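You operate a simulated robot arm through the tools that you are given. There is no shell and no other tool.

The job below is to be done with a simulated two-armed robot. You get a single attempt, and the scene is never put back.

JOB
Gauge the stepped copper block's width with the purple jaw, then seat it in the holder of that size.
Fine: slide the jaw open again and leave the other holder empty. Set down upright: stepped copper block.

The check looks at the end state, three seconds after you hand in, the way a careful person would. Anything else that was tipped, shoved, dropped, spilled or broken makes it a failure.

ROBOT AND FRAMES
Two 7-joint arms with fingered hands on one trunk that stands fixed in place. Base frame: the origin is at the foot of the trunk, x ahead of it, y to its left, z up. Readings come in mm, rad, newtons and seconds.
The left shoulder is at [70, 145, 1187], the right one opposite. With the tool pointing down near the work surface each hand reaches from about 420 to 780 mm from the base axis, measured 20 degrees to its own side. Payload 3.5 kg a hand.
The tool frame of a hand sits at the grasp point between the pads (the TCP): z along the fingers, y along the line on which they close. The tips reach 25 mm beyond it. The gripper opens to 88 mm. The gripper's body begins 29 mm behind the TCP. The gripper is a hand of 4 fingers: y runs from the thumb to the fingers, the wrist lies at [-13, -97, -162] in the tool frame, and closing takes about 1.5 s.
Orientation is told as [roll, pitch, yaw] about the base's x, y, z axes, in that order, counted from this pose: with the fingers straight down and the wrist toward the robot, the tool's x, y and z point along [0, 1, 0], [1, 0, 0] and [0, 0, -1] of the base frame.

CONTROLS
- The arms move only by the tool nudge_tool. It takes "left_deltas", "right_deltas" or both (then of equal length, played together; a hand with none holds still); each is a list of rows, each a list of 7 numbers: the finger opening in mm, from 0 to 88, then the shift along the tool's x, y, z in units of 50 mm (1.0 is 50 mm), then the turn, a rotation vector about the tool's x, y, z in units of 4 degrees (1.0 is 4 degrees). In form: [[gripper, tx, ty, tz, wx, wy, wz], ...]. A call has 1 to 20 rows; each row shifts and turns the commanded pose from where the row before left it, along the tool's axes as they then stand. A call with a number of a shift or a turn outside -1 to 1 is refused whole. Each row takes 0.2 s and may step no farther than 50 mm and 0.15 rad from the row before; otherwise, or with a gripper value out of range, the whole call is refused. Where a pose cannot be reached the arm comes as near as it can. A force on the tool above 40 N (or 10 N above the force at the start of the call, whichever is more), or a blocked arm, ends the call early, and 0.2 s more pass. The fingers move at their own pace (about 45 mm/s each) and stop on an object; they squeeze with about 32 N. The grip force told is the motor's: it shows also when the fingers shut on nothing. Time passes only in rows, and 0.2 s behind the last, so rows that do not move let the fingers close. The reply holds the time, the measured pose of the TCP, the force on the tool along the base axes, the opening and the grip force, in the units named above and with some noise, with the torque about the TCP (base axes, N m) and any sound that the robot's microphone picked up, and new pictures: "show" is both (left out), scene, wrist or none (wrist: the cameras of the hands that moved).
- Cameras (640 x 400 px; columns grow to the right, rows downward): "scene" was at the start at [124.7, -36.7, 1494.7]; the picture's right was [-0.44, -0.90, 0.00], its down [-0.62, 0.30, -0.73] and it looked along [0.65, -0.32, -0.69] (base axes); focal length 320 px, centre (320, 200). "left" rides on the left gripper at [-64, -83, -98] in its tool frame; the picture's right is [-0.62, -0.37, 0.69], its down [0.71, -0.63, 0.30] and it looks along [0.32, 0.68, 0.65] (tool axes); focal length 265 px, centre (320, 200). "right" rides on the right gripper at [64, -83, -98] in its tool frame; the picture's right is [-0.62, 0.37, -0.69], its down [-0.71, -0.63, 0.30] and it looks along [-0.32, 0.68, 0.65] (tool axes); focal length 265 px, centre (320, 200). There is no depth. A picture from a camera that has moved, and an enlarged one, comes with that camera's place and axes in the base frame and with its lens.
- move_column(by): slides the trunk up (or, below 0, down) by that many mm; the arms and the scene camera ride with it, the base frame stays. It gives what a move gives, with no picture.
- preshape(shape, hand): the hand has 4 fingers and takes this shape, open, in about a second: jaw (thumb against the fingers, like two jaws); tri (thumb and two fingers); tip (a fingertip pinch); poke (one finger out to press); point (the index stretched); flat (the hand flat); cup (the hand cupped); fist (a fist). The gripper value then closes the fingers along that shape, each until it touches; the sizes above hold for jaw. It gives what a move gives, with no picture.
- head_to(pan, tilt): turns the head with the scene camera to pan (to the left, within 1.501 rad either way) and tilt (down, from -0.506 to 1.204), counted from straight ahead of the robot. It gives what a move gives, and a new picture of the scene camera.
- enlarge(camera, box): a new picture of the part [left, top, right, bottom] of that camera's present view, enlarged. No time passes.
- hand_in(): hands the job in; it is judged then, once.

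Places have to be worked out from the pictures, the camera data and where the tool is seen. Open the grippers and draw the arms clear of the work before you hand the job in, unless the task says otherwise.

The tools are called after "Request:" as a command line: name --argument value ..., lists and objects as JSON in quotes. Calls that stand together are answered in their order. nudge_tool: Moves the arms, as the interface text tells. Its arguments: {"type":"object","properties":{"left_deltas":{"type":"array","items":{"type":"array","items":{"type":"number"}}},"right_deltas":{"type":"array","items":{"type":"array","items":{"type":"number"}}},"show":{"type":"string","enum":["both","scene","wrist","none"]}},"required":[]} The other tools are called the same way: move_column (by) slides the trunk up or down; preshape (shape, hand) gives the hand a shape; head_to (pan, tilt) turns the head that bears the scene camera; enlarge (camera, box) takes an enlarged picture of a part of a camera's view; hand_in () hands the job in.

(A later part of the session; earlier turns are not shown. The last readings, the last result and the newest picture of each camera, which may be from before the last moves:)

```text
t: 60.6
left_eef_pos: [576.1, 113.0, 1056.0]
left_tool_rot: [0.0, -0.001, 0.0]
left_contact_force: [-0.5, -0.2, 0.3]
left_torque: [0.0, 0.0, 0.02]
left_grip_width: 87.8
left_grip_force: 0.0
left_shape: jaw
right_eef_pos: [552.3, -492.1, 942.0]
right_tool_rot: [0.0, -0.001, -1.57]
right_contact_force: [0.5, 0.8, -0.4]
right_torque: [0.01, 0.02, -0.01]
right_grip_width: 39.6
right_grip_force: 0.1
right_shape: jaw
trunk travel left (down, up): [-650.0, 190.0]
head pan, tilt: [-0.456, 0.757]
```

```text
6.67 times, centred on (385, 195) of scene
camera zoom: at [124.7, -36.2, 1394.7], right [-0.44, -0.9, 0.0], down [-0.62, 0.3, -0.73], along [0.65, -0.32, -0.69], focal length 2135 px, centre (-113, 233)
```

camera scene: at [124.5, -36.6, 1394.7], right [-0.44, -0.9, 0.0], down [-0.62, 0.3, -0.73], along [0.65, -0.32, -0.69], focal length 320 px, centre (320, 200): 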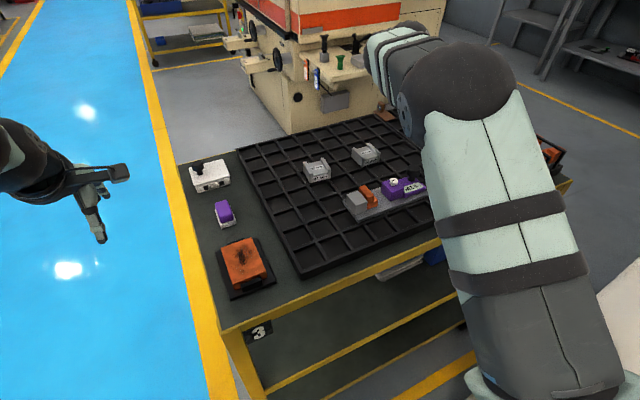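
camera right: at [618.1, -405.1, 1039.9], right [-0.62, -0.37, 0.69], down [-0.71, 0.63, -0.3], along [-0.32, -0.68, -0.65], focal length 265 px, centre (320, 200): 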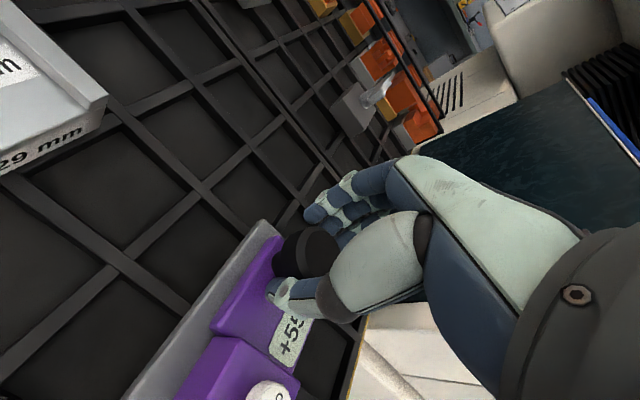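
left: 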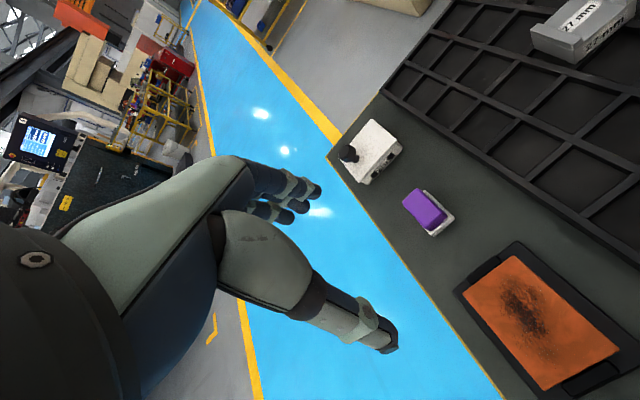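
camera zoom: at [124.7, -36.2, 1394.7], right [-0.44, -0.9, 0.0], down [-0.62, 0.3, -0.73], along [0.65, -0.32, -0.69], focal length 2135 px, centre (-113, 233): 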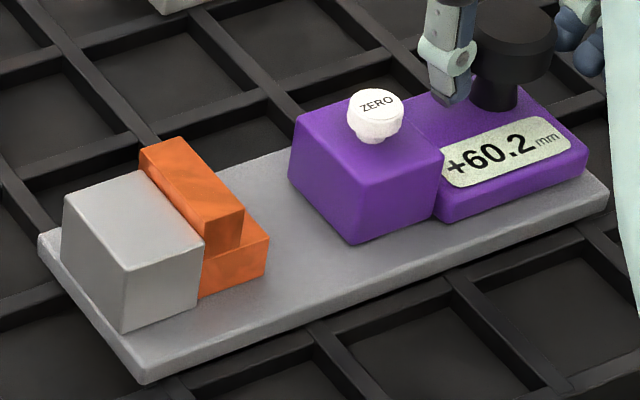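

At +60.2 the jaw is amply open. I release the knob, rise clear and turn back toward yaw 0.

Request:
nudge_tool --right_deltas '[[46, 0, -0.04, 0, 0, 0, 0], [52, 0, -0.04, 0, 0, 0, 0], [52, 0, 0, -0.4, 0, 0, 0], [52, 0, 0, -0.7, 0, 0, 0], [52, 0, 0, -0.8, 0, 0, 0], [52, 0, 0, -0.5, 0, 0, 0], [52, 0, 0, 0, 0, 0, -1], [52, 0, 0, 0, 0, 0, -1], [52, 0, 0, 0, 0, 0, -1], [52, 0, 0, 0, 0, 0, -1], [52, 0, 0, 0, 0, 0, -1], [52, 0, 0, 0, 0, 0, -1], [52, 0, 0, 0, 0, 0, -1], [52, 0, 0, 0, 0, 0, -1], [52, 0, 0, 0, 0, 0, -1], [52, 0, 0, 0, 0, 0, -1], [52, 0, 0, 0, 0, 0, -1], [52, 0, 0, 0, 0, 0, -1], [52, 0, 0, 0, 0, 0, -1], [52, 0, 0, 0, 0, 0, -1]]' --show "none"

Request:
nudge_tool --right_deltas '[[60, 0, 0, 0, 0, 0, -1], [60, 0, 0, 0, 0, 0, -1], [60, 0, 0, 0, 0, 0, -1], [60, 0, 0, 0, 0, 0, -1], [60, 0, 0, 0, 0, 0, -1], [60, 0, 0, 0, 0, 0, -1], [60, 0, 0, 0, 0, 0, -1], [60, 0, 0, 0, 0, 0, -1], [60, 0, 0, 0, 0, 0, -0.48], [60, 0, 0, 0, 0, 0, 0]]' --show "both"

Request:
enlarge --camera "scene" --box '[345, 185, 405, 225]'

```text
t: 64.8
left_eef_pos: [575.6, 112.7, 1055.9]
left_tool_rot: [-0.001, 0.0, 0.0]
left_contact_force: [0.0, 0.3, 0.0]
left_torque: [-0.02, -0.03, 0.02]
left_grip_width: 87.5
left_grip_force: 0.1
left_shape: jaw
right_eef_pos: [554.3, -488.8, 1060.4]
right_tool_rot: [0.0, -0.001, -0.592]
right_contact_force: [-0.9, -0.5, -0.3]
right_torque: [0.04, 0.03, -0.01]
right_grip_width: 51.4
right_grip_force: 0.1
right_shape: jaw
trunk travel left (down, up): [-650.0, 190.0]
head pan, tilt: [-0.456, 0.757]
```

```text
t: 67.0
left_eef_pos: [574.8, 112.8, 1056.6]
left_tool_rot: [0.0, 0.001, 0.0]
left_contact_force: [-0.3, -0.3, 1.2]
left_torque: [0.03, -0.02, 0.02]
left_grip_width: 87.6
left_grip_force: 0.0
left_shape: jaw
right_eef_pos: [553.8, -489.1, 1060.3]
right_tool_rot: [-0.001, -0.001, -0.001]
right_contact_force: [-0.1, -0.1, 0.0]
right_torque: [0.02, 0.02, -0.01]
right_grip_width: 59.7
right_grip_force: 0.2
right_shape: jaw
trunk travel left (down, up): [-650.0, 190.0]
head pan, tilt: [-0.456, 0.757]
camera scene: at [124.6, -36.5, 1394.7], right [-0.44, -0.9, 0.0], down [-0.62, 0.3, -0.73], along [0.65, -0.32, -0.69], focal length 320 px, centre (320, 200)
camera right: at [470.5, -426.5, 1159.6], right [0.37, -0.62, 0.69], down [-0.63, -0.71, -0.3], along [0.68, -0.32, -0.65], focal length 265 px, centre (320, 200)
```

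scene: 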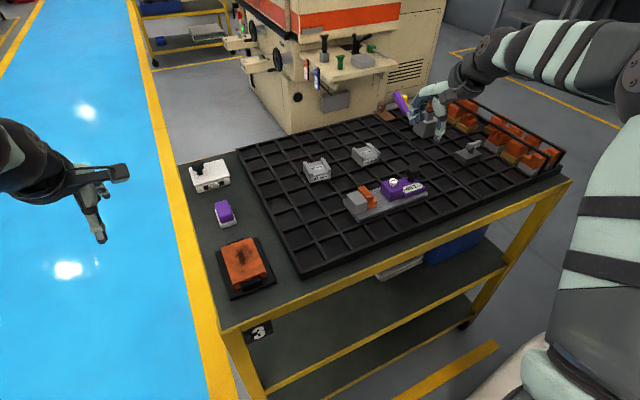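
right: 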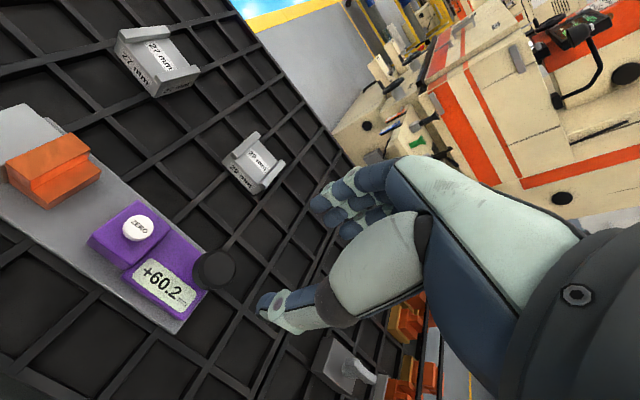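

```text
10.00 times, centred on (375, 205) of scene
camera zoom: at [124.6, -36.5, 1394.7], right [-0.44, -0.9, 0.0], down [-0.62, 0.3, -0.73], along [0.65, -0.32, -0.69], focal length 3202 px, centre (-230, 150)
```

zoom: 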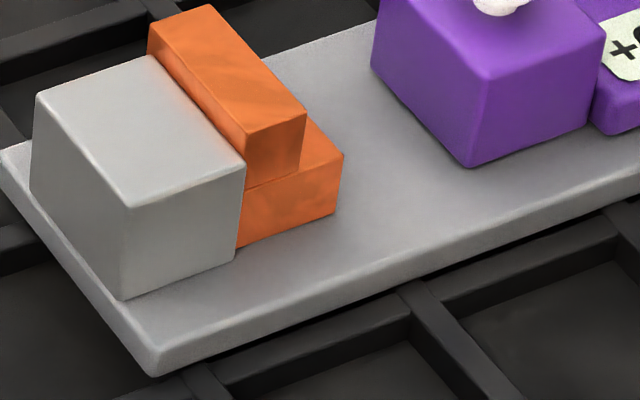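

Gauge is unmoved and shows +60.2; the block stands upright against the fixed jaw. I'll double-check the block width with an extreme zoom as a sanity check on the 29.0 reading.

Request:
enlarge --camera "scene" --box '[358, 184, 386, 212]'

Request:
enlarge --camera "right" --box '[0, 110, 110, 220]'

Request:
enlarge --camera "right" --box '[110, 20, 290, 200]'

```text
14.29 times, centred on (372, 198) of scene
camera zoom: at [124.6, -36.5, 1394.7], right [-0.44, -0.9, 0.0], down [-0.62, 0.3, -0.73], along [0.65, -0.32, -0.69], focal length 4575 px, centre (-423, 229)
```

zoom: 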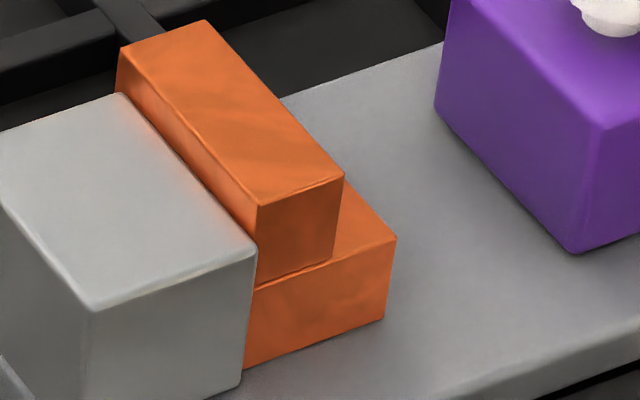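

```text
3.64 times, centred on (55, 165) of right
camera zoom: at [470.5, -426.5, 1159.6], right [0.37, -0.62, 0.69], down [-0.63, -0.71, -0.3], along [0.68, -0.32, -0.65], focal length 965 px, centre (1284, 327)
```

zoom: 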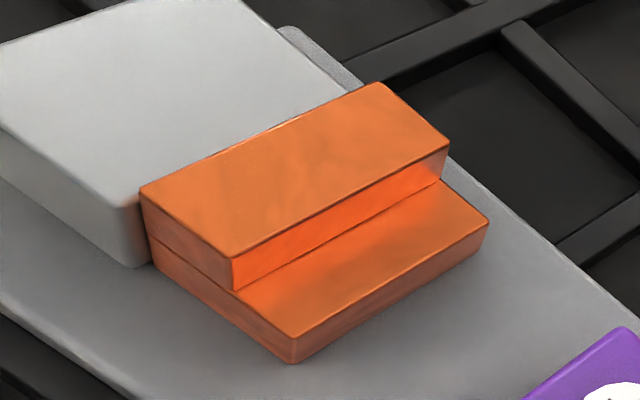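

```text
2.22 times, centred on (200, 110) of right
camera zoom: at [470.5, -426.5, 1159.6], right [0.37, -0.62, 0.69], down [-0.63, -0.71, -0.3], along [0.68, -0.32, -0.65], focal length 590 px, centre (587, 400)
```

zoom: 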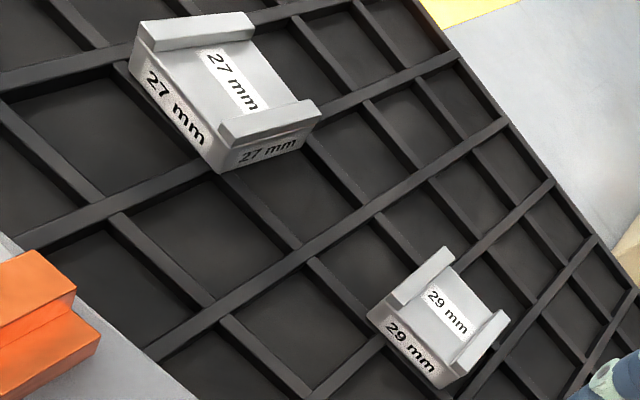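

Visual width estimates (≈27.3) and the apparent slack at the fixed jaw make me doubt the block was truly clamped at 29.0. I move the wrist camera so it looks straight down the plane of the fixed-jaw face to see whether the block touches it.

Request:
nudge_tool --right_deltas '[[60, 0.53, -0.07, 0.36, 0, 0, 0], [60, 0.53, -0.07, 0.36, 0, 0, 0], [60, 0.53, -0.07, 0.36, 0, 0, 0], [60, 0, 0, 0, 0, 0, 0]]' --show "wrist"

Request:
enlarge --camera "right" --box '[110, 140, 250, 260]'

```text
t: 68.0
left_eef_pos: [575.3, 113.9, 1057.0]
left_tool_rot: [0.002, 0.001, 0.0]
left_contact_force: [0.2, -0.3, 0.1]
left_torque: [-0.05, -0.02, 0.02]
left_grip_width: 87.7
left_grip_force: 0.0
left_shape: jaw
right_eef_pos: [542.7, -411.0, 1007.8]
right_tool_rot: [0.0, -0.001, -0.003]
right_contact_force: [0.4, -0.4, 0.5]
right_torque: [-0.01, 0.0, 0.0]
right_grip_width: 59.9
right_grip_force: 0.1
right_shape: jaw
trunk travel left (down, up): [-650.0, 190.0]
head pan, tilt: [-0.456, 0.757]
camera right: at [460.5, -347.6, 1106.2], right [0.37, -0.62, 0.69], down [-0.63, -0.71, -0.3], along [0.68, -0.32, -0.65], focal length 265 px, centre (320, 200)
```

right: 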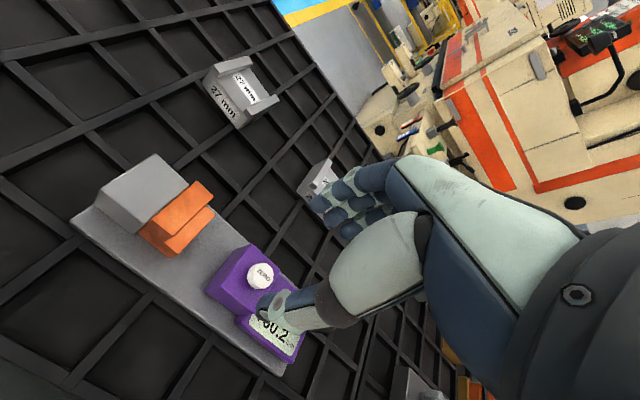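

```text
3.33 times, centred on (180, 200) of right
camera zoom: at [460.5, -347.6, 1106.2], right [0.37, -0.62, 0.69], down [-0.63, -0.71, -0.3], along [0.68, -0.32, -0.65], focal length 885 px, centre (787, 200)
```

zoom: 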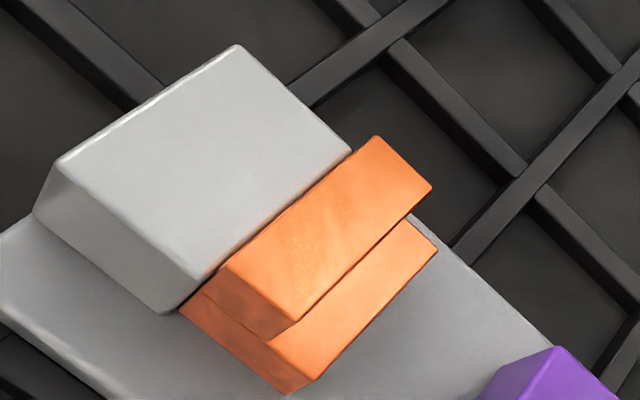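

Zooming right into the contact line between fixed jaw and block.

Request:
enlarge --camera "right" --box '[140, 190, 200, 250]'

Request:
enlarge --camera "right" --box '[155, 165, 235, 235]'

```text
6.67 times, centred on (170, 220) of right
camera zoom: at [460.5, -347.6, 1106.2], right [0.37, -0.62, 0.69], down [-0.63, -0.71, -0.3], along [0.68, -0.32, -0.65], focal length 1769 px, centre (1320, 67)
```

zoom: 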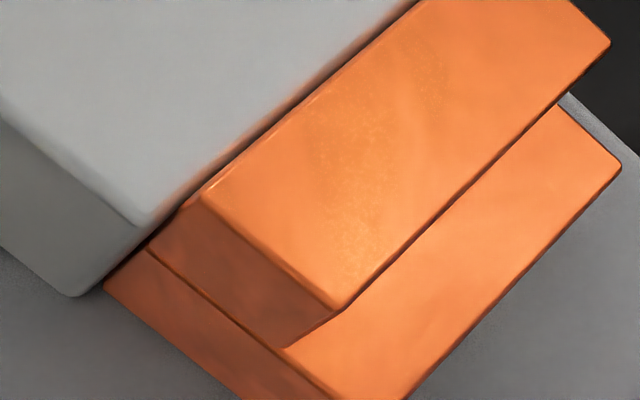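

```text
5.71 times, centred on (195, 200) of right
camera zoom: at [460.5, -347.6, 1106.2], right [0.37, -0.62, 0.69], down [-0.63, -0.71, -0.3], along [0.68, -0.32, -0.65], focal length 1517 px, centre (1034, 200)
```

zoom: 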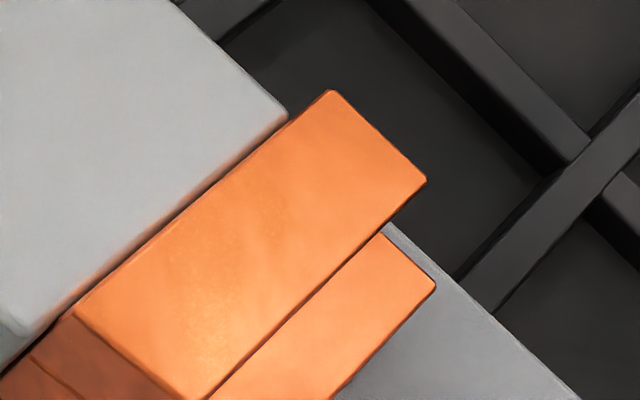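

From this view the block is flush against the fixed jaw, so the 29.0 mm clamp looks genuine. I make corner-by-corner extreme zooms to settle the block width independently.

Request:
enlarge --camera "right" --box '[162, 244, 182, 264]'

Request:
enlarge --camera "right" --box '[128, 216, 158, 246]'

Request:
enlarge --camera "scene" --box '[366, 190, 390, 210]'

```text
16.00 times, centred on (172, 254) of right
camera zoom: at [460.5, -347.6, 1106.2], right [0.37, -0.62, 0.69], down [-0.63, -0.71, -0.3], along [0.68, -0.32, -0.65], focal length 4246 px, centre (2688, -664)
```

zoom: 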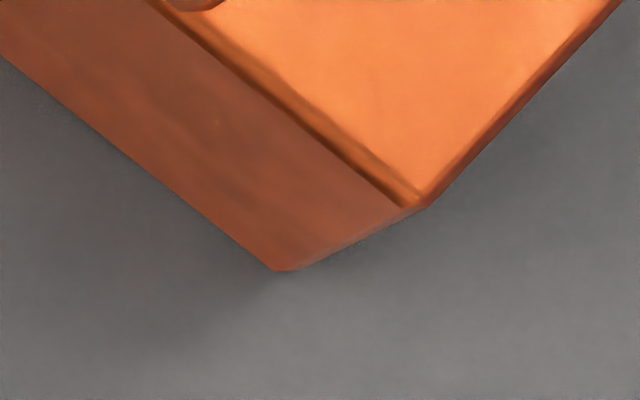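

```text
13.33 times, centred on (143, 231) of right
camera zoom: at [460.5, -347.6, 1106.2], right [0.37, -0.62, 0.69], down [-0.63, -0.71, -0.3], along [0.68, -0.32, -0.65], focal length 3539 px, centre (2680, -213)
```

zoom: 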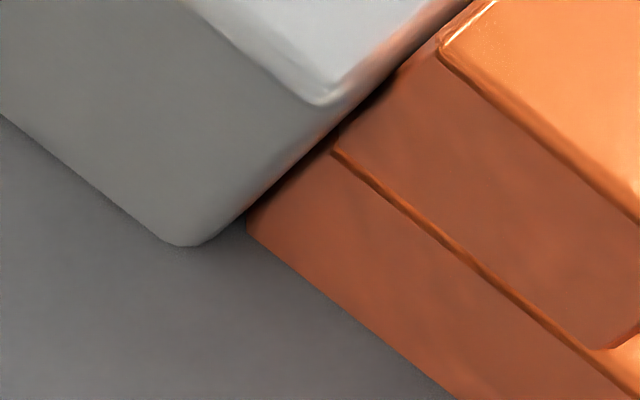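

```text
16.00 times, centred on (378, 200) of scene
camera zoom: at [124.5, -36.9, 1394.7], right [-0.44, -0.9, 0.0], down [-0.62, 0.3, -0.73], along [0.65, -0.32, -0.69], focal length 5124 px, centre (-608, 200)
```

zoom: 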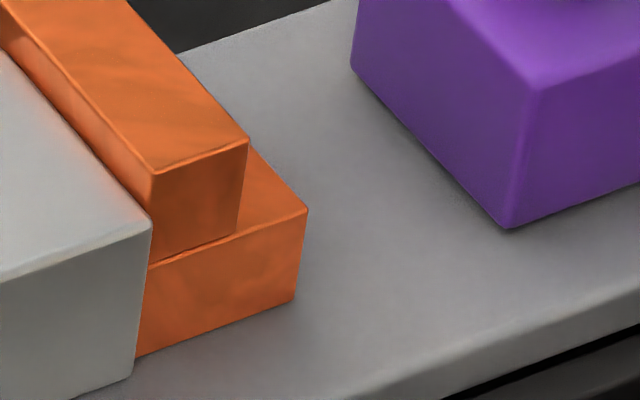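

The corner views leave the visual width uncertain (27–28), but the force/reading behaviour (no motion while force rose) says a true clamp at 29.0. Before picking the block up, I use this free moment to test whether the arm reaches the 29 mm holder: moving to above it at z≈1008.

Request:
nudge_tool --right_deltas '[[60, -0.17, 0.75, 0, 0, 0, 0], [60, -0.17, 0.75, 0, 0, 0, 0], [60, -0.17, 0.75, 0, 0, 0, 0], [60, -0.17, 0.75, 0, 0, 0, 0], [60, 0, 0, 0, 0, 0, 0], [60, 0, 0, 0, 0, 0, 0]]' --show "both"

Request:
enlarge --camera "scene" --box '[366, 186, 396, 212]'

```text
t: 69.4
left_eef_pos: [574.9, 112.8, 1056.6]
left_tool_rot: [-0.002, 0.001, 0.0]
left_contact_force: [-0.4, 0.1, -1.1]
left_torque: [0.04, -0.03, 0.01]
left_grip_width: 87.5
left_grip_force: 0.2
left_shape: jaw
right_eef_pos: [692.9, -443.2, 1008.8]
right_tool_rot: [0.001, 0.002, -0.002]
right_contact_force: [-0.3, 0.2, 0.4]
right_torque: [0.01, 0.02, 0.0]
right_grip_width: 59.9
right_grip_force: 0.1
right_shape: jaw
trunk travel left (down, up): [-650.0, 190.0]
head pan, tilt: [-0.456, 0.757]
camera scene: at [124.6, -36.4, 1394.7], right [-0.44, -0.9, 0.0], down [-0.62, 0.3, -0.73], along [0.65, -0.32, -0.69], focal length 320 px, centre (320, 200)
camera right: at [610.3, -380.2, 1107.7], right [0.37, -0.62, 0.69], down [-0.63, -0.71, -0.3], along [0.68, -0.32, -0.65], focal length 265 px, centre (320, 200)
```

scene: 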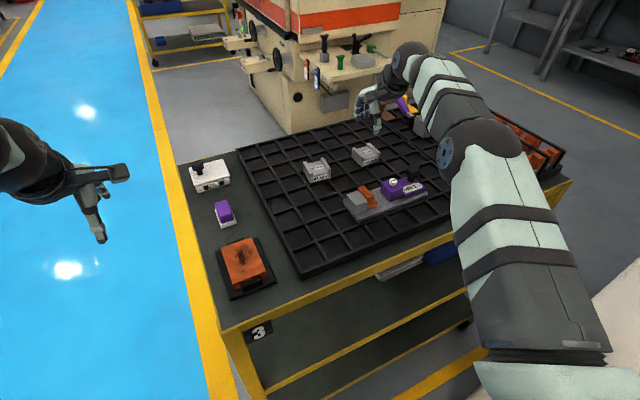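
right: 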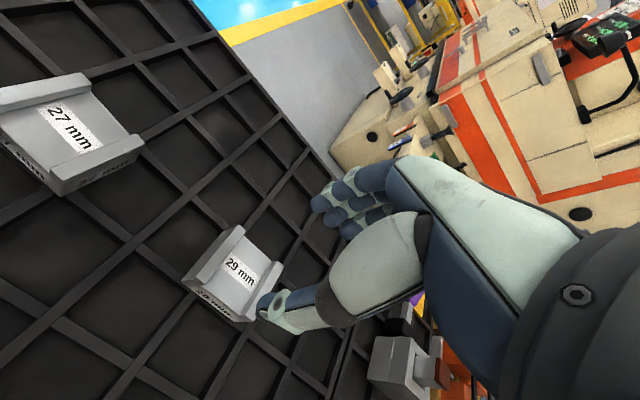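

```text
15.38 times, centred on (381, 199) of scene
camera zoom: at [124.6, -36.4, 1394.7], right [-0.44, -0.9, 0.0], down [-0.62, 0.3, -0.73], along [0.65, -0.32, -0.69], focal length 4926 px, centre (-618, 215)
```

zoom: 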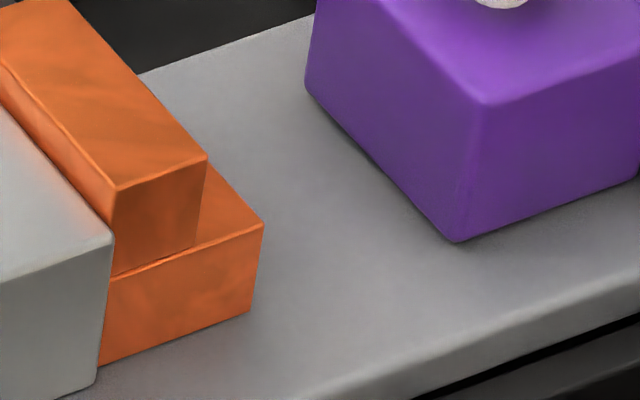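

The arm reaches the 29 mm holder fine at yaw 0. Re-measuring with silhouette edges, the fixed face to the block's −y edge is ≈29.6 mm at this clamp position, supporting a true 29 reading. I switch to the tip pinch and return above the block to pick it up.

Request:
preshape --shape "tip" --hand "right"

Request:
nudge_tool --right_deltas '[[66, 0.4275, -0.7525, 0, 0, 0, 0], [66, 0.4275, -0.7525, 0, 0, 0, 0], [66, 0.4275, -0.7525, 0, 0, 0, 0], [66, 0.4275, -0.7525, 0, 0, 0, 0], [66, 0, 0, 0.4, 0, 0, 0], [66, 0, 0, 0, 0, 0, 0]]' --show "both"

Request:
enlarge --camera "scene" --box '[340, 150, 430, 225]'

Request:
enlarge --camera "right" --box '[180, 160, 440, 360]'

```text
t: 70.3
left_eef_pos: [575.2, 113.8, 1057.2]
left_tool_rot: [-0.001, 0.0, 0.0]
left_contact_force: [-0.3, -0.2, -0.9]
left_torque: [0.0, -0.02, 0.0]
left_grip_width: 87.6
left_grip_force: 0.1
left_shape: jaw
right_eef_pos: [692.7, -443.2, 1008.1]
right_tool_rot: [0.001, 0.0, 0.001]
right_contact_force: [-0.2, 0.0, 0.6]
right_torque: [-0.01, -0.01, 0.01]
right_grip_width: 88.2
right_grip_force: 0.0
right_shape: tip
trunk travel left (down, up): [-650.0, 190.0]
head pan, tilt: [-0.456, 0.757]
```

```text
t: 71.7
left_eef_pos: [575.4, 114.2, 1056.7]
left_tool_rot: [0.0, -0.001, 0.001]
left_contact_force: [0.1, 0.7, -0.1]
left_torque: [0.01, 0.05, -0.02]
left_grip_width: 87.7
left_grip_force: 0.1
left_shape: jaw
right_eef_pos: [541.7, -357.6, 986.4]
right_tool_rot: [0.0, 0.0, 0.001]
right_contact_force: [0.5, -0.2, -0.1]
right_torque: [0.0, 0.02, -0.01]
right_grip_width: 66.1
right_grip_force: 0.0
right_shape: tip
trunk travel left (down, up): [-650.0, 190.0]
head pan, tilt: [-0.456, 0.757]
camera scene: at [124.3, -36.4, 1394.7], right [-0.44, -0.9, 0.0], down [-0.62, 0.3, -0.73], along [0.65, -0.32, -0.69], focal length 320 px, centre (320, 200)
camera right: at [459.4, -295.3, 1086.3], right [0.37, -0.62, 0.69], down [-0.63, -0.71, -0.3], along [0.68, -0.33, -0.65], focal length 265 px, centre (320, 200)
```

scene: 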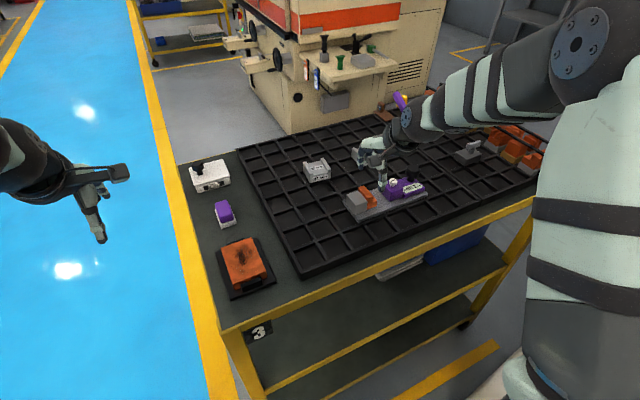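
right: 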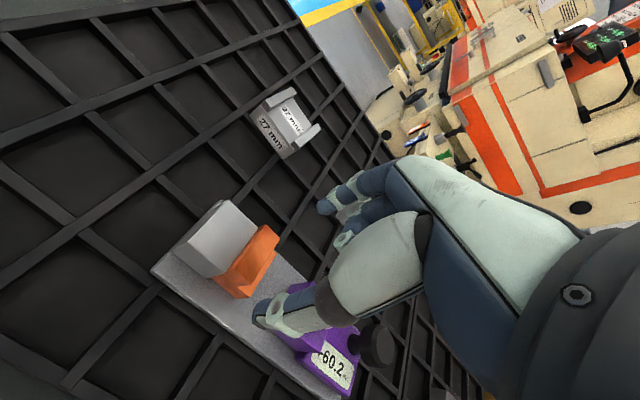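

```text
5.33 times, centred on (385, 188) of scene
camera zoom: at [124.3, -36.4, 1394.7], right [-0.44, -0.9, 0.0], down [-0.62, 0.3, -0.73], along [0.65, -0.32, -0.69], focal length 1708 px, centre (-27, 267)
```

zoom: 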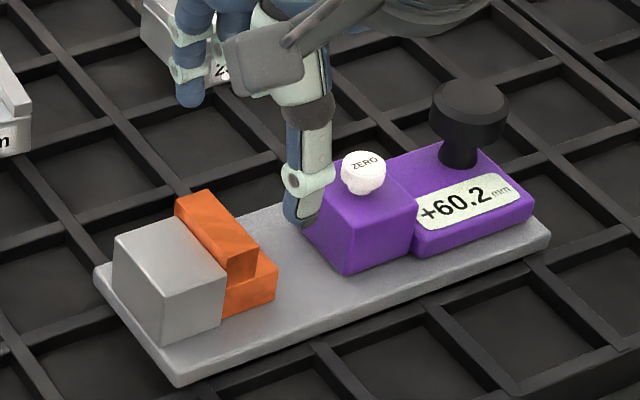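

```text
2.00 times, centred on (310, 260) of right
camera zoom: at [459.4, -295.3, 1086.3], right [0.37, -0.62, 0.69], down [-0.63, -0.71, -0.3], along [0.68, -0.33, -0.65], focal length 531 px, centre (340, 80)
```

zoom: 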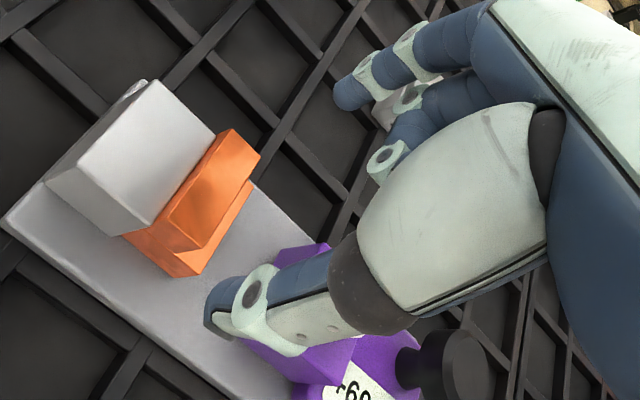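

I'm above the block with the pinch open 66 mm. I descend to just above grip height and check clearance.

Request:
nudge_tool --right_deltas '[[66, 0, 0, 0.4, 0, 0, 0], [66, 0, 0, 0.3, 0, 0, 0], [66, 0, 0, 0.2, 0, 0, 0], [66, 0, 0, 0, 0, 0, 0]]' --show "wrist"

Request:
enlarge --camera "scene" --box '[340, 160, 420, 225]'

Request:
enlarge --camera "right" --box '[180, 160, 440, 360]'

```text
t: 72.7
left_eef_pos: [574.0, 112.9, 1056.7]
left_tool_rot: [-0.001, 0.001, -0.001]
left_contact_force: [0.6, -0.4, -0.3]
left_torque: [0.03, -0.01, -0.02]
left_grip_width: 87.7
left_grip_force: 0.1
left_shape: jaw
right_eef_pos: [544.0, -356.3, 942.5]
right_tool_rot: [0.001, 0.0, 0.001]
right_contact_force: [-0.2, 0.2, 0.4]
right_torque: [-0.02, 0.01, 0.03]
right_grip_width: 66.3
right_grip_force: 0.1
right_shape: tip
trunk travel left (down, up): [-650.0, 190.0]
head pan, tilt: [-0.456, 0.757]
camera right: at [460.8, -294.1, 1041.1], right [0.37, -0.62, 0.69], down [-0.63, -0.71, -0.3], along [0.68, -0.32, -0.65], focal length 265 px, centre (320, 200)
```

right: 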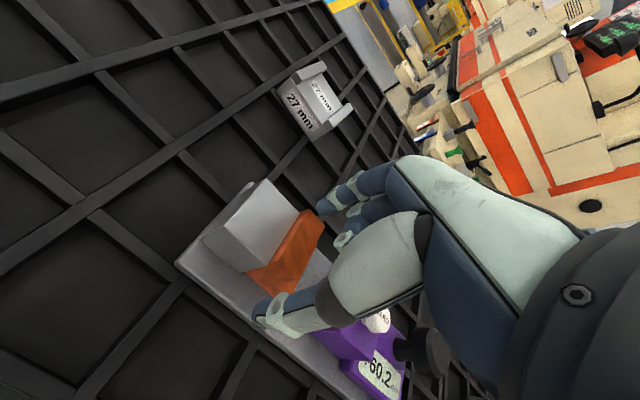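

```text
6.15 times, centred on (380, 192) of scene
camera zoom: at [124.8, -36.7, 1394.7], right [-0.44, -0.9, 0.0], down [-0.62, 0.3, -0.73], along [0.65, -0.32, -0.69], focal length 1971 px, centre (-49, 246)
```

zoom: 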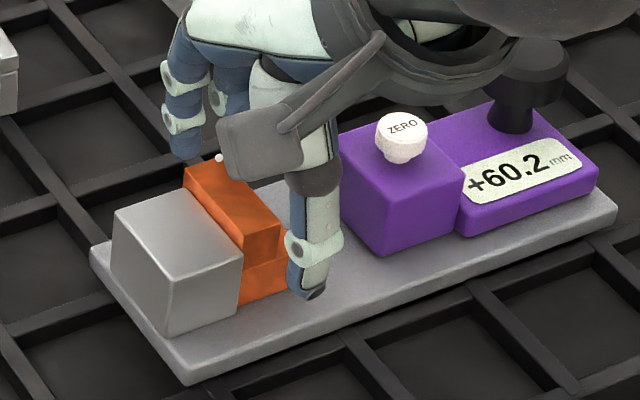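

```text
2.00 times, centred on (310, 260) of right
camera zoom: at [460.8, -294.1, 1041.1], right [0.37, -0.62, 0.69], down [-0.63, -0.71, -0.3], along [0.68, -0.32, -0.65], focal length 531 px, centre (340, 80)
```

zoom: 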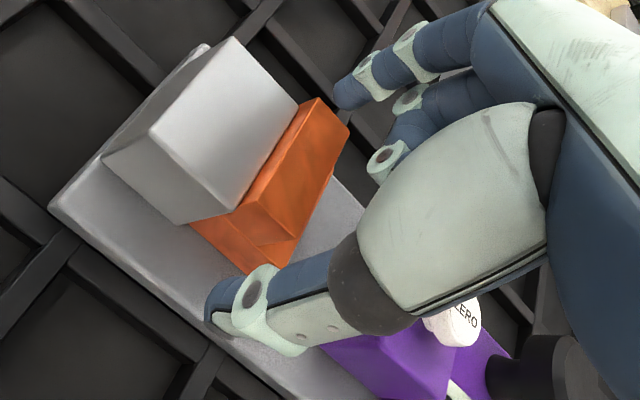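

Alignment is good. I descend the last 10 mm and close the pinch on the block.

Request:
nudge_tool --right_deltas '[[66, 0, 0, 0.12, 0, 0, 0], [66, 0, 0, 0.1, 0, 0, 0], [66, 0, 0, 0, 0, 0, 0], [50, 0, 0, 0, 0, 0, 0], [42, 0, 0, 0, 0, 0, 0], [32, 0, 0, 0, 0, 0, 0], [28, 0, 0, 0, 0, 0, 0], [28, 0, 0, 0, 0, 0, 0], [28, 0, 0, 0, 0, 0, 0]]' --show "wrist"

Request:
enlarge --camera "right" --box '[180, 160, 440, 360]'

Request:
enlarge --camera "scene" --box '[340, 160, 420, 225]'

```text
t: 74.7
left_eef_pos: [574.4, 111.9, 1055.6]
left_tool_rot: [0.0, 0.002, -0.001]
left_contact_force: [-0.5, 0.2, -0.9]
left_torque: [-0.03, 0.0, 0.02]
left_grip_width: 87.6
left_grip_force: 0.0
left_shape: jaw
right_eef_pos: [542.0, -357.7, 931.5]
right_tool_rot: [0.001, 0.0, -0.001]
right_contact_force: [-0.8, -0.3, 0.0]
right_torque: [0.0, 0.01, 0.01]
right_grip_width: 34.1
right_grip_force: 32.3
right_shape: tip
trunk travel left (down, up): [-650.0, 190.0]
head pan, tilt: [-0.456, 0.757]
camera right: at [459.6, -293.9, 1030.8], right [0.37, -0.62, 0.69], down [-0.63, -0.71, -0.3], along [0.68, -0.32, -0.65], focal length 265 px, centre (320, 200)
```

right: 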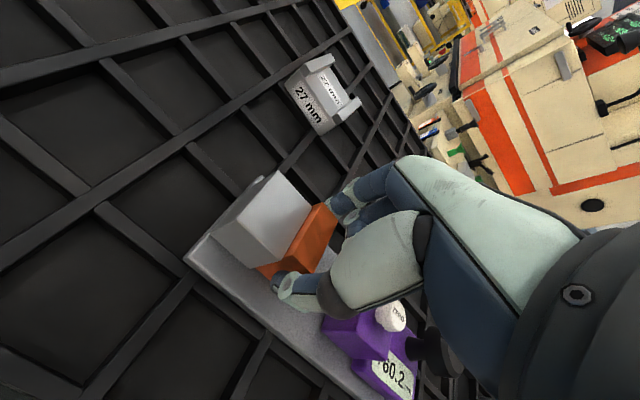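

```text
2.00 times, centred on (310, 260) of right
camera zoom: at [459.6, -293.9, 1030.8], right [0.37, -0.62, 0.69], down [-0.63, -0.71, -0.3], along [0.68, -0.32, -0.65], focal length 531 px, centre (340, 80)
```

zoom: 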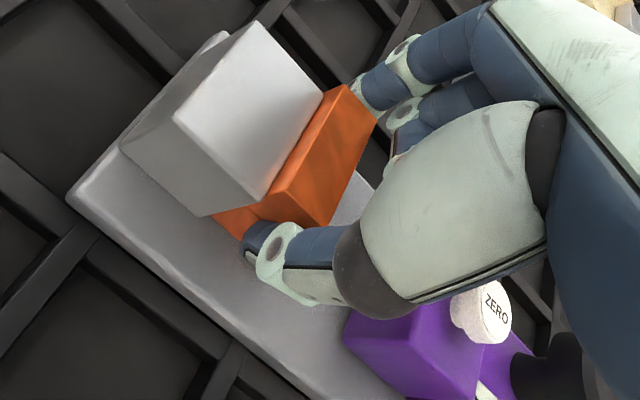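

```text
6.15 times, centred on (380, 192) of scene
camera zoom: at [124.7, -36.7, 1394.7], right [-0.44, -0.9, 0.0], down [-0.62, 0.3, -0.73], along [0.65, -0.32, -0.69], focal length 1971 px, centre (-49, 246)
```

zoom: 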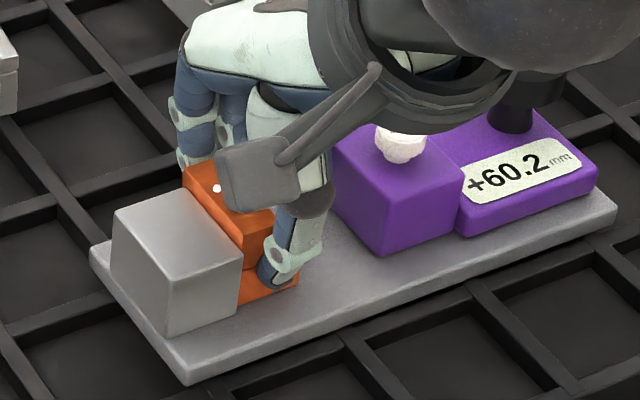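

The block is gripped again (32 N). I lift it straight up and then inspect its width in free air.

Request:
nudge_tool --right_deltas '[[28, -0.02, 0, -0.1, 0, 0, 0], [28, 0, 0, -0.2, 0, 0, 0], [28, 0, 0, -0.4, 0, 0, 0], [28, 0, 0, -0.4, 0, 0, 0], [28, 0, 0, -0.1, 0, 0, 0], [28, 0, 0, 0, 0, 0, 0]]' --show "wrist"

Request:
enlarge --camera "scene" --box '[360, 165, 395, 200]'

Request:
enlarge --camera "scene" --box '[340, 160, 440, 225]'

```text
t: 76.1
left_eef_pos: [576.1, 113.2, 1056.2]
left_tool_rot: [-0.001, 0.001, 0.001]
left_contact_force: [-0.7, -0.1, -0.3]
left_torque: [0.01, 0.03, 0.01]
left_grip_width: 87.5
left_grip_force: 0.0
left_shape: jaw
right_eef_pos: [542.8, -359.2, 990.7]
right_tool_rot: [0.002, -0.001, -0.003]
right_contact_force: [-0.5, -1.0, -2.7]
right_torque: [-0.03, 0.02, 0.03]
right_grip_width: 33.9
right_grip_force: 31.9
right_shape: tip
trunk travel left (down, up): [-650.0, 190.0]
head pan, tilt: [-0.456, 0.757]
camera right: at [460.0, -296.6, 1090.4], right [0.37, -0.62, 0.69], down [-0.63, -0.71, -0.3], along [0.68, -0.32, -0.65], focal length 265 px, centre (320, 200)
```

right: 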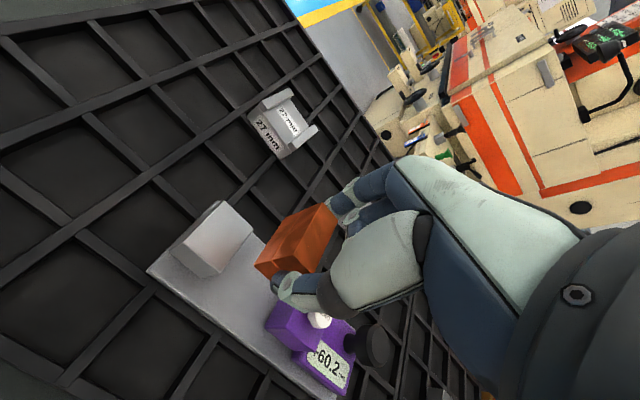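

```text
11.43 times, centred on (378, 182) of scene
camera zoom: at [125.2, -36.9, 1394.6], right [-0.44, -0.9, 0.0], down [-0.62, 0.3, -0.73], along [0.65, -0.32, -0.69], focal length 3660 px, centre (-337, 400)
```

zoom: 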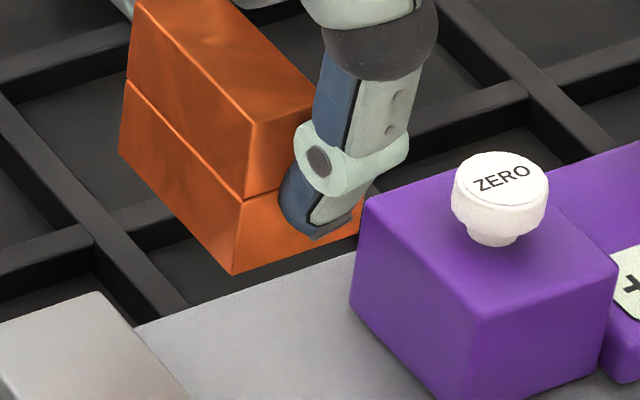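

```text
6.15 times, centred on (390, 192) of scene
camera zoom: at [125.2, -36.9, 1394.6], right [-0.44, -0.9, 0.0], down [-0.62, 0.3, -0.73], along [0.65, -0.32, -0.69], focal length 1971 px, centre (-111, 246)
```

zoom: 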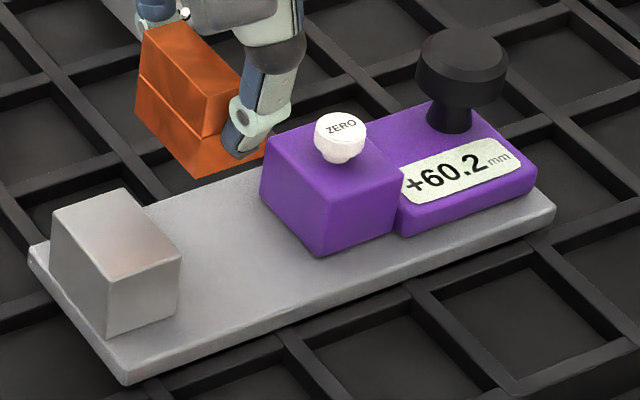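

Now a 16× view of the block's near bottom edge in free air to measure its width.

Request:
enlarge --camera "scene" --box '[364, 176, 388, 196]'

Request:
enlarge --camera "right" --box '[240, 190, 350, 300]'

```text
16.00 times, centred on (376, 186) of scene
camera zoom: at [125.2, -36.9, 1394.6], right [-0.44, -0.9, 0.0], down [-0.62, 0.3, -0.73], along [0.65, -0.32, -0.69], focal length 5124 px, centre (-576, 424)
```

zoom: 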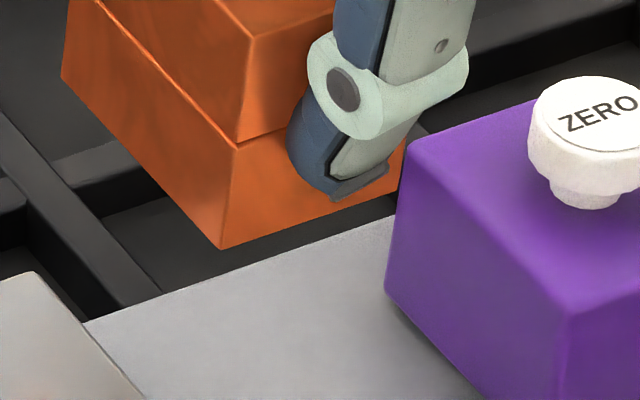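

```text
3.64 times, centred on (295, 245) of right
camera zoom: at [460.0, -296.6, 1090.4], right [0.37, -0.62, 0.69], down [-0.63, -0.71, -0.3], along [0.68, -0.32, -0.65], focal length 965 px, centre (411, 36)
```

zoom: 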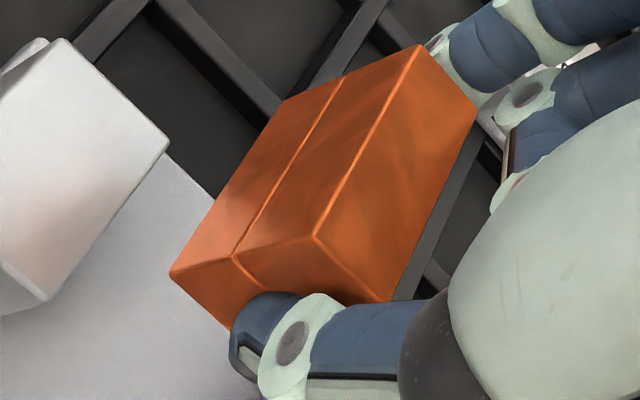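

The visual width stays between 27.5 and 28.3 — not decisive — while the jaw gave a hard stop at exactly +29.0, so I go with the gauge: the 29 mm holder. I carry the block over to the 29 mm holder at safe height, target TCP ≈ (693,−445.6).

Request:
nudge_tool --right_deltas '[[28, -0.2, 0.35, 0, 0, 0, 0], [28, -0.432, 0.751, 0, 0, 0, 0], [28, -0.432, 0.751, 0, 0, 0, 0], [28, -0.432, 0.751, 0, 0, 0, 0], [28, -0.232, 0.401, 0, 0, 0, 0], [28, 0, 0, 0, 0, 0, 0], [28, 0, 0, 0, 0, 0, 0]]' --show "both"

Request:
enlarge --camera "scene" --box '[335, 120, 405, 180]'

Request:
enlarge --camera "right" --box '[180, 160, 440, 360]'

```text
t: 77.7
left_eef_pos: [576.1, 112.6, 1057.0]
left_tool_rot: [-0.001, 0.002, 0.0]
left_contact_force: [-0.2, -0.1, -0.5]
left_torque: [0.01, 0.0, -0.03]
left_grip_width: 87.6
left_grip_force: 0.0
left_shape: jaw
right_eef_pos: [694.2, -445.7, 989.5]
right_tool_rot: [0.001, 0.003, -0.001]
right_contact_force: [-0.5, -0.3, -1.8]
right_torque: [-0.02, -0.03, -0.04]
right_grip_width: 33.9
right_grip_force: 32.1
right_shape: tip
trunk travel left (down, up): [-650.0, 190.0]
head pan, tilt: [-0.456, 0.757]
camera scene: at [125.6, -37.2, 1394.6], right [-0.44, -0.9, 0.0], down [-0.62, 0.3, -0.73], along [0.65, -0.32, -0.69], focal length 320 px, centre (320, 200)
camera right: at [611.0, -383.1, 1089.2], right [0.37, -0.62, 0.69], down [-0.63, -0.71, -0.3], along [0.68, -0.32, -0.66], focal length 265 px, centre (320, 200)
```

scene: 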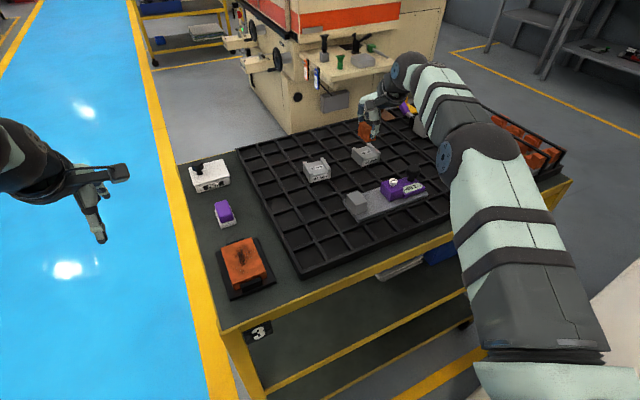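
right: 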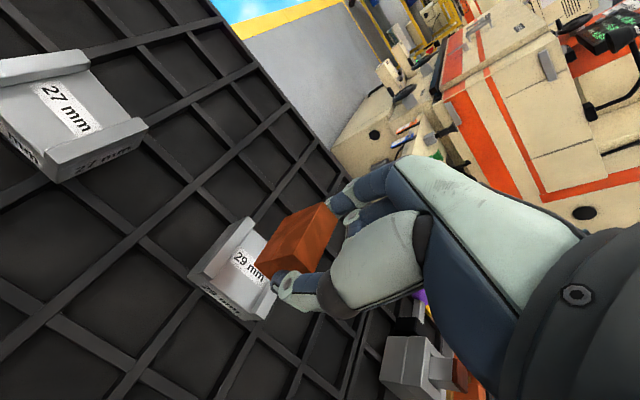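

```text
6.67 times, centred on (370, 150) of scene
camera zoom: at [125.6, -37.2, 1394.6], right [-0.44, -0.9, 0.0], down [-0.62, 0.3, -0.73], along [0.65, -0.32, -0.69], focal length 2135 px, centre (-13, 533)
```

zoom: 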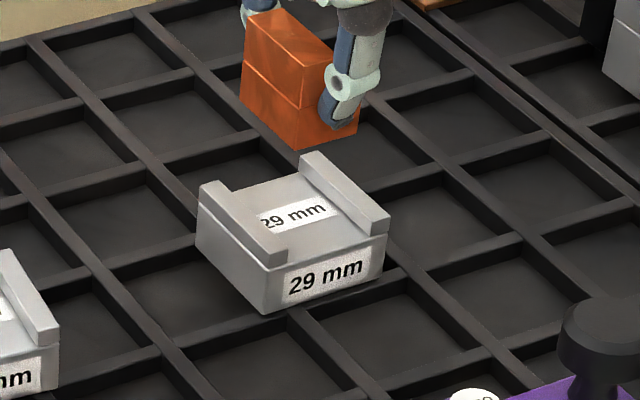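

```text
2.00 times, centred on (310, 260) of right
camera zoom: at [611.0, -383.1, 1089.2], right [0.37, -0.62, 0.69], down [-0.63, -0.71, -0.3], along [0.68, -0.32, -0.66], focal length 531 px, centre (340, 80)
```

zoom: 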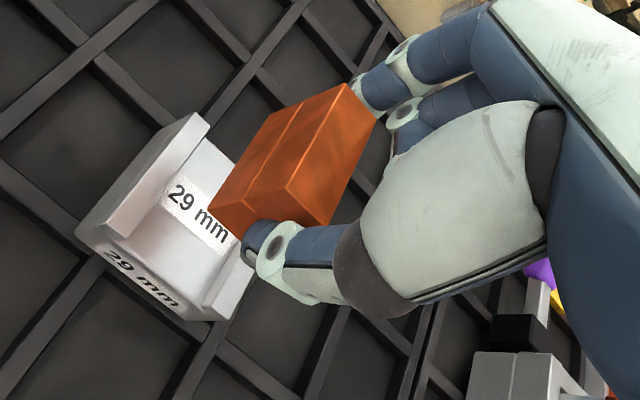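

The block hovers over the 29 mm slot: block y≈−462…−434, slot y≈−471…−431, so I shift 2.8 mm in −y and lower 32 mm, then check alignment.

Request:
nudge_tool --right_deltas '[[28, -0.056, 0.01, 0.1, 0, 0, 0], [28, 0, 0, 0.3, 0, 0, 0], [28, 0, 0, 0.24, 0, 0, 0], [28, 0, 0, 0, 0, 0, 0]]' --show "wrist"

Request:
enlarge --camera "scene" --box '[340, 130, 395, 175]'

Request:
enlarge --camera "right" --box '[180, 160, 440, 360]'

```text
t: 78.7
left_eef_pos: [574.9, 113.0, 1055.7]
left_tool_rot: [-0.001, -0.001, 0.0]
left_contact_force: [0.6, 0.3, -0.7]
left_torque: [0.03, 0.0, 0.02]
left_grip_width: 87.6
left_grip_force: 0.1
left_shape: jaw
right_eef_pos: [693.5, -448.8, 958.0]
right_tool_rot: [0.0, -0.002, 0.0]
right_contact_force: [0.3, 0.7, -2.3]
right_torque: [-0.03, 0.0, 0.04]
right_grip_width: 34.0
right_grip_force: 32.0
right_shape: tip
trunk travel left (down, up): [-650.0, 190.0]
head pan, tilt: [-0.456, 0.757]
camera right: at [610.8, -385.9, 1057.4], right [0.37, -0.62, 0.69], down [-0.63, -0.71, -0.3], along [0.68, -0.32, -0.65], focal length 265 px, centre (320, 200)
```

right: 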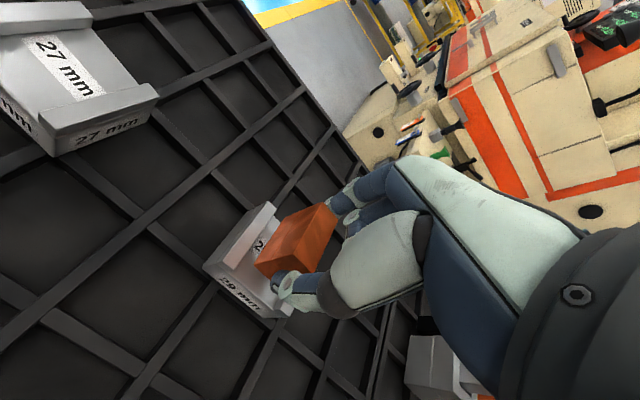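

```text
8.89 times, centred on (368, 152) of scene
camera zoom: at [125.2, -37.0, 1394.6], right [-0.44, -0.9, 0.0], down [-0.62, 0.3, -0.73], along [0.65, -0.32, -0.69], focal length 2846 px, centre (-102, 622)
```

zoom: 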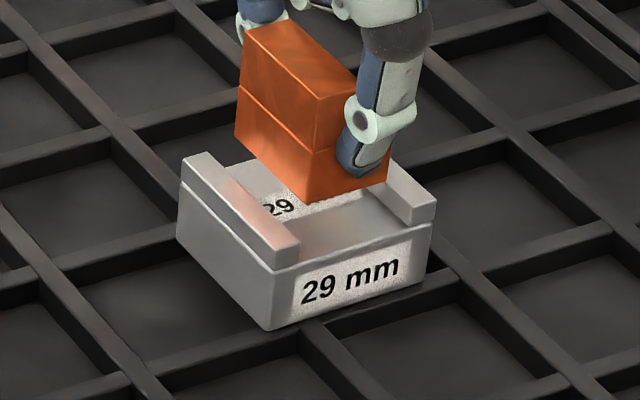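

```text
2.00 times, centred on (310, 260) of right
camera zoom: at [610.8, -385.9, 1057.4], right [0.37, -0.62, 0.69], down [-0.63, -0.71, -0.3], along [0.68, -0.32, -0.65], focal length 531 px, centre (340, 80)
```

zoom: 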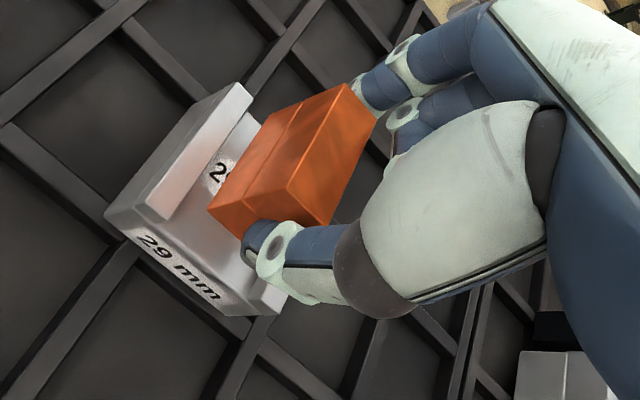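

Alignment is good; I trim 1.4 mm more toward −y to centre it, and lower to ~3 mm above the floor.

Request:
nudge_tool --right_deltas '[[28, -0.028, 0.014, 0.08, 0, 0, 0], [28, 0, 0, 0.08, 0, 0, 0], [28, 0, 0, 0.06, 0, 0, 0], [28, 0, 0, 0, 0, 0, 0]]' --show "wrist"

Request:
enlarge --camera "scene" --box '[340, 130, 395, 175]'

```text
t: 79.7
left_eef_pos: [576.2, 114.0, 1055.3]
left_tool_rot: [0.001, 0.001, -0.001]
left_contact_force: [-0.1, 0.8, 0.6]
left_torque: [0.02, -0.05, -0.01]
left_grip_width: 87.4
left_grip_force: 0.1
left_shape: jaw
right_eef_pos: [694.0, -449.7, 946.6]
right_tool_rot: [0.002, 0.001, 0.0]
right_contact_force: [-1.1, -0.2, -2.4]
right_torque: [-0.02, -0.02, 0.01]
right_grip_width: 33.6
right_grip_force: 32.1
right_shape: tip
trunk travel left (down, up): [-650.0, 190.0]
head pan, tilt: [-0.456, 0.757]
camera right: at [611.3, -386.8, 1045.5], right [0.37, -0.62, 0.69], down [-0.63, -0.71, -0.3], along [0.68, -0.32, -0.65], focal length 265 px, centre (320, 200)
```

right: 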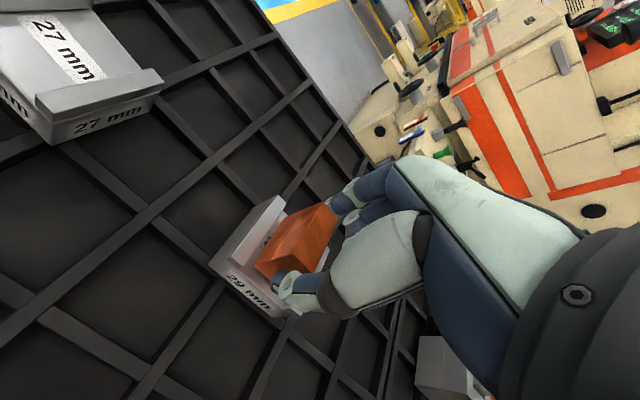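

```text
8.89 times, centred on (368, 152) of scene
camera zoom: at [125.4, -37.1, 1394.6], right [-0.44, -0.9, 0.0], down [-0.62, 0.3, -0.73], along [0.65, -0.32, -0.69], focal length 2846 px, centre (-102, 622)
```

zoom: 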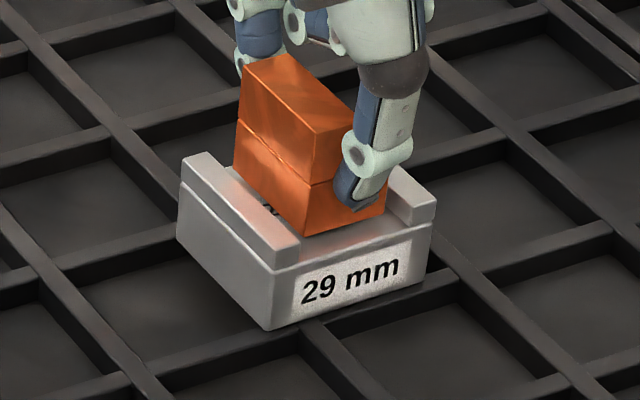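

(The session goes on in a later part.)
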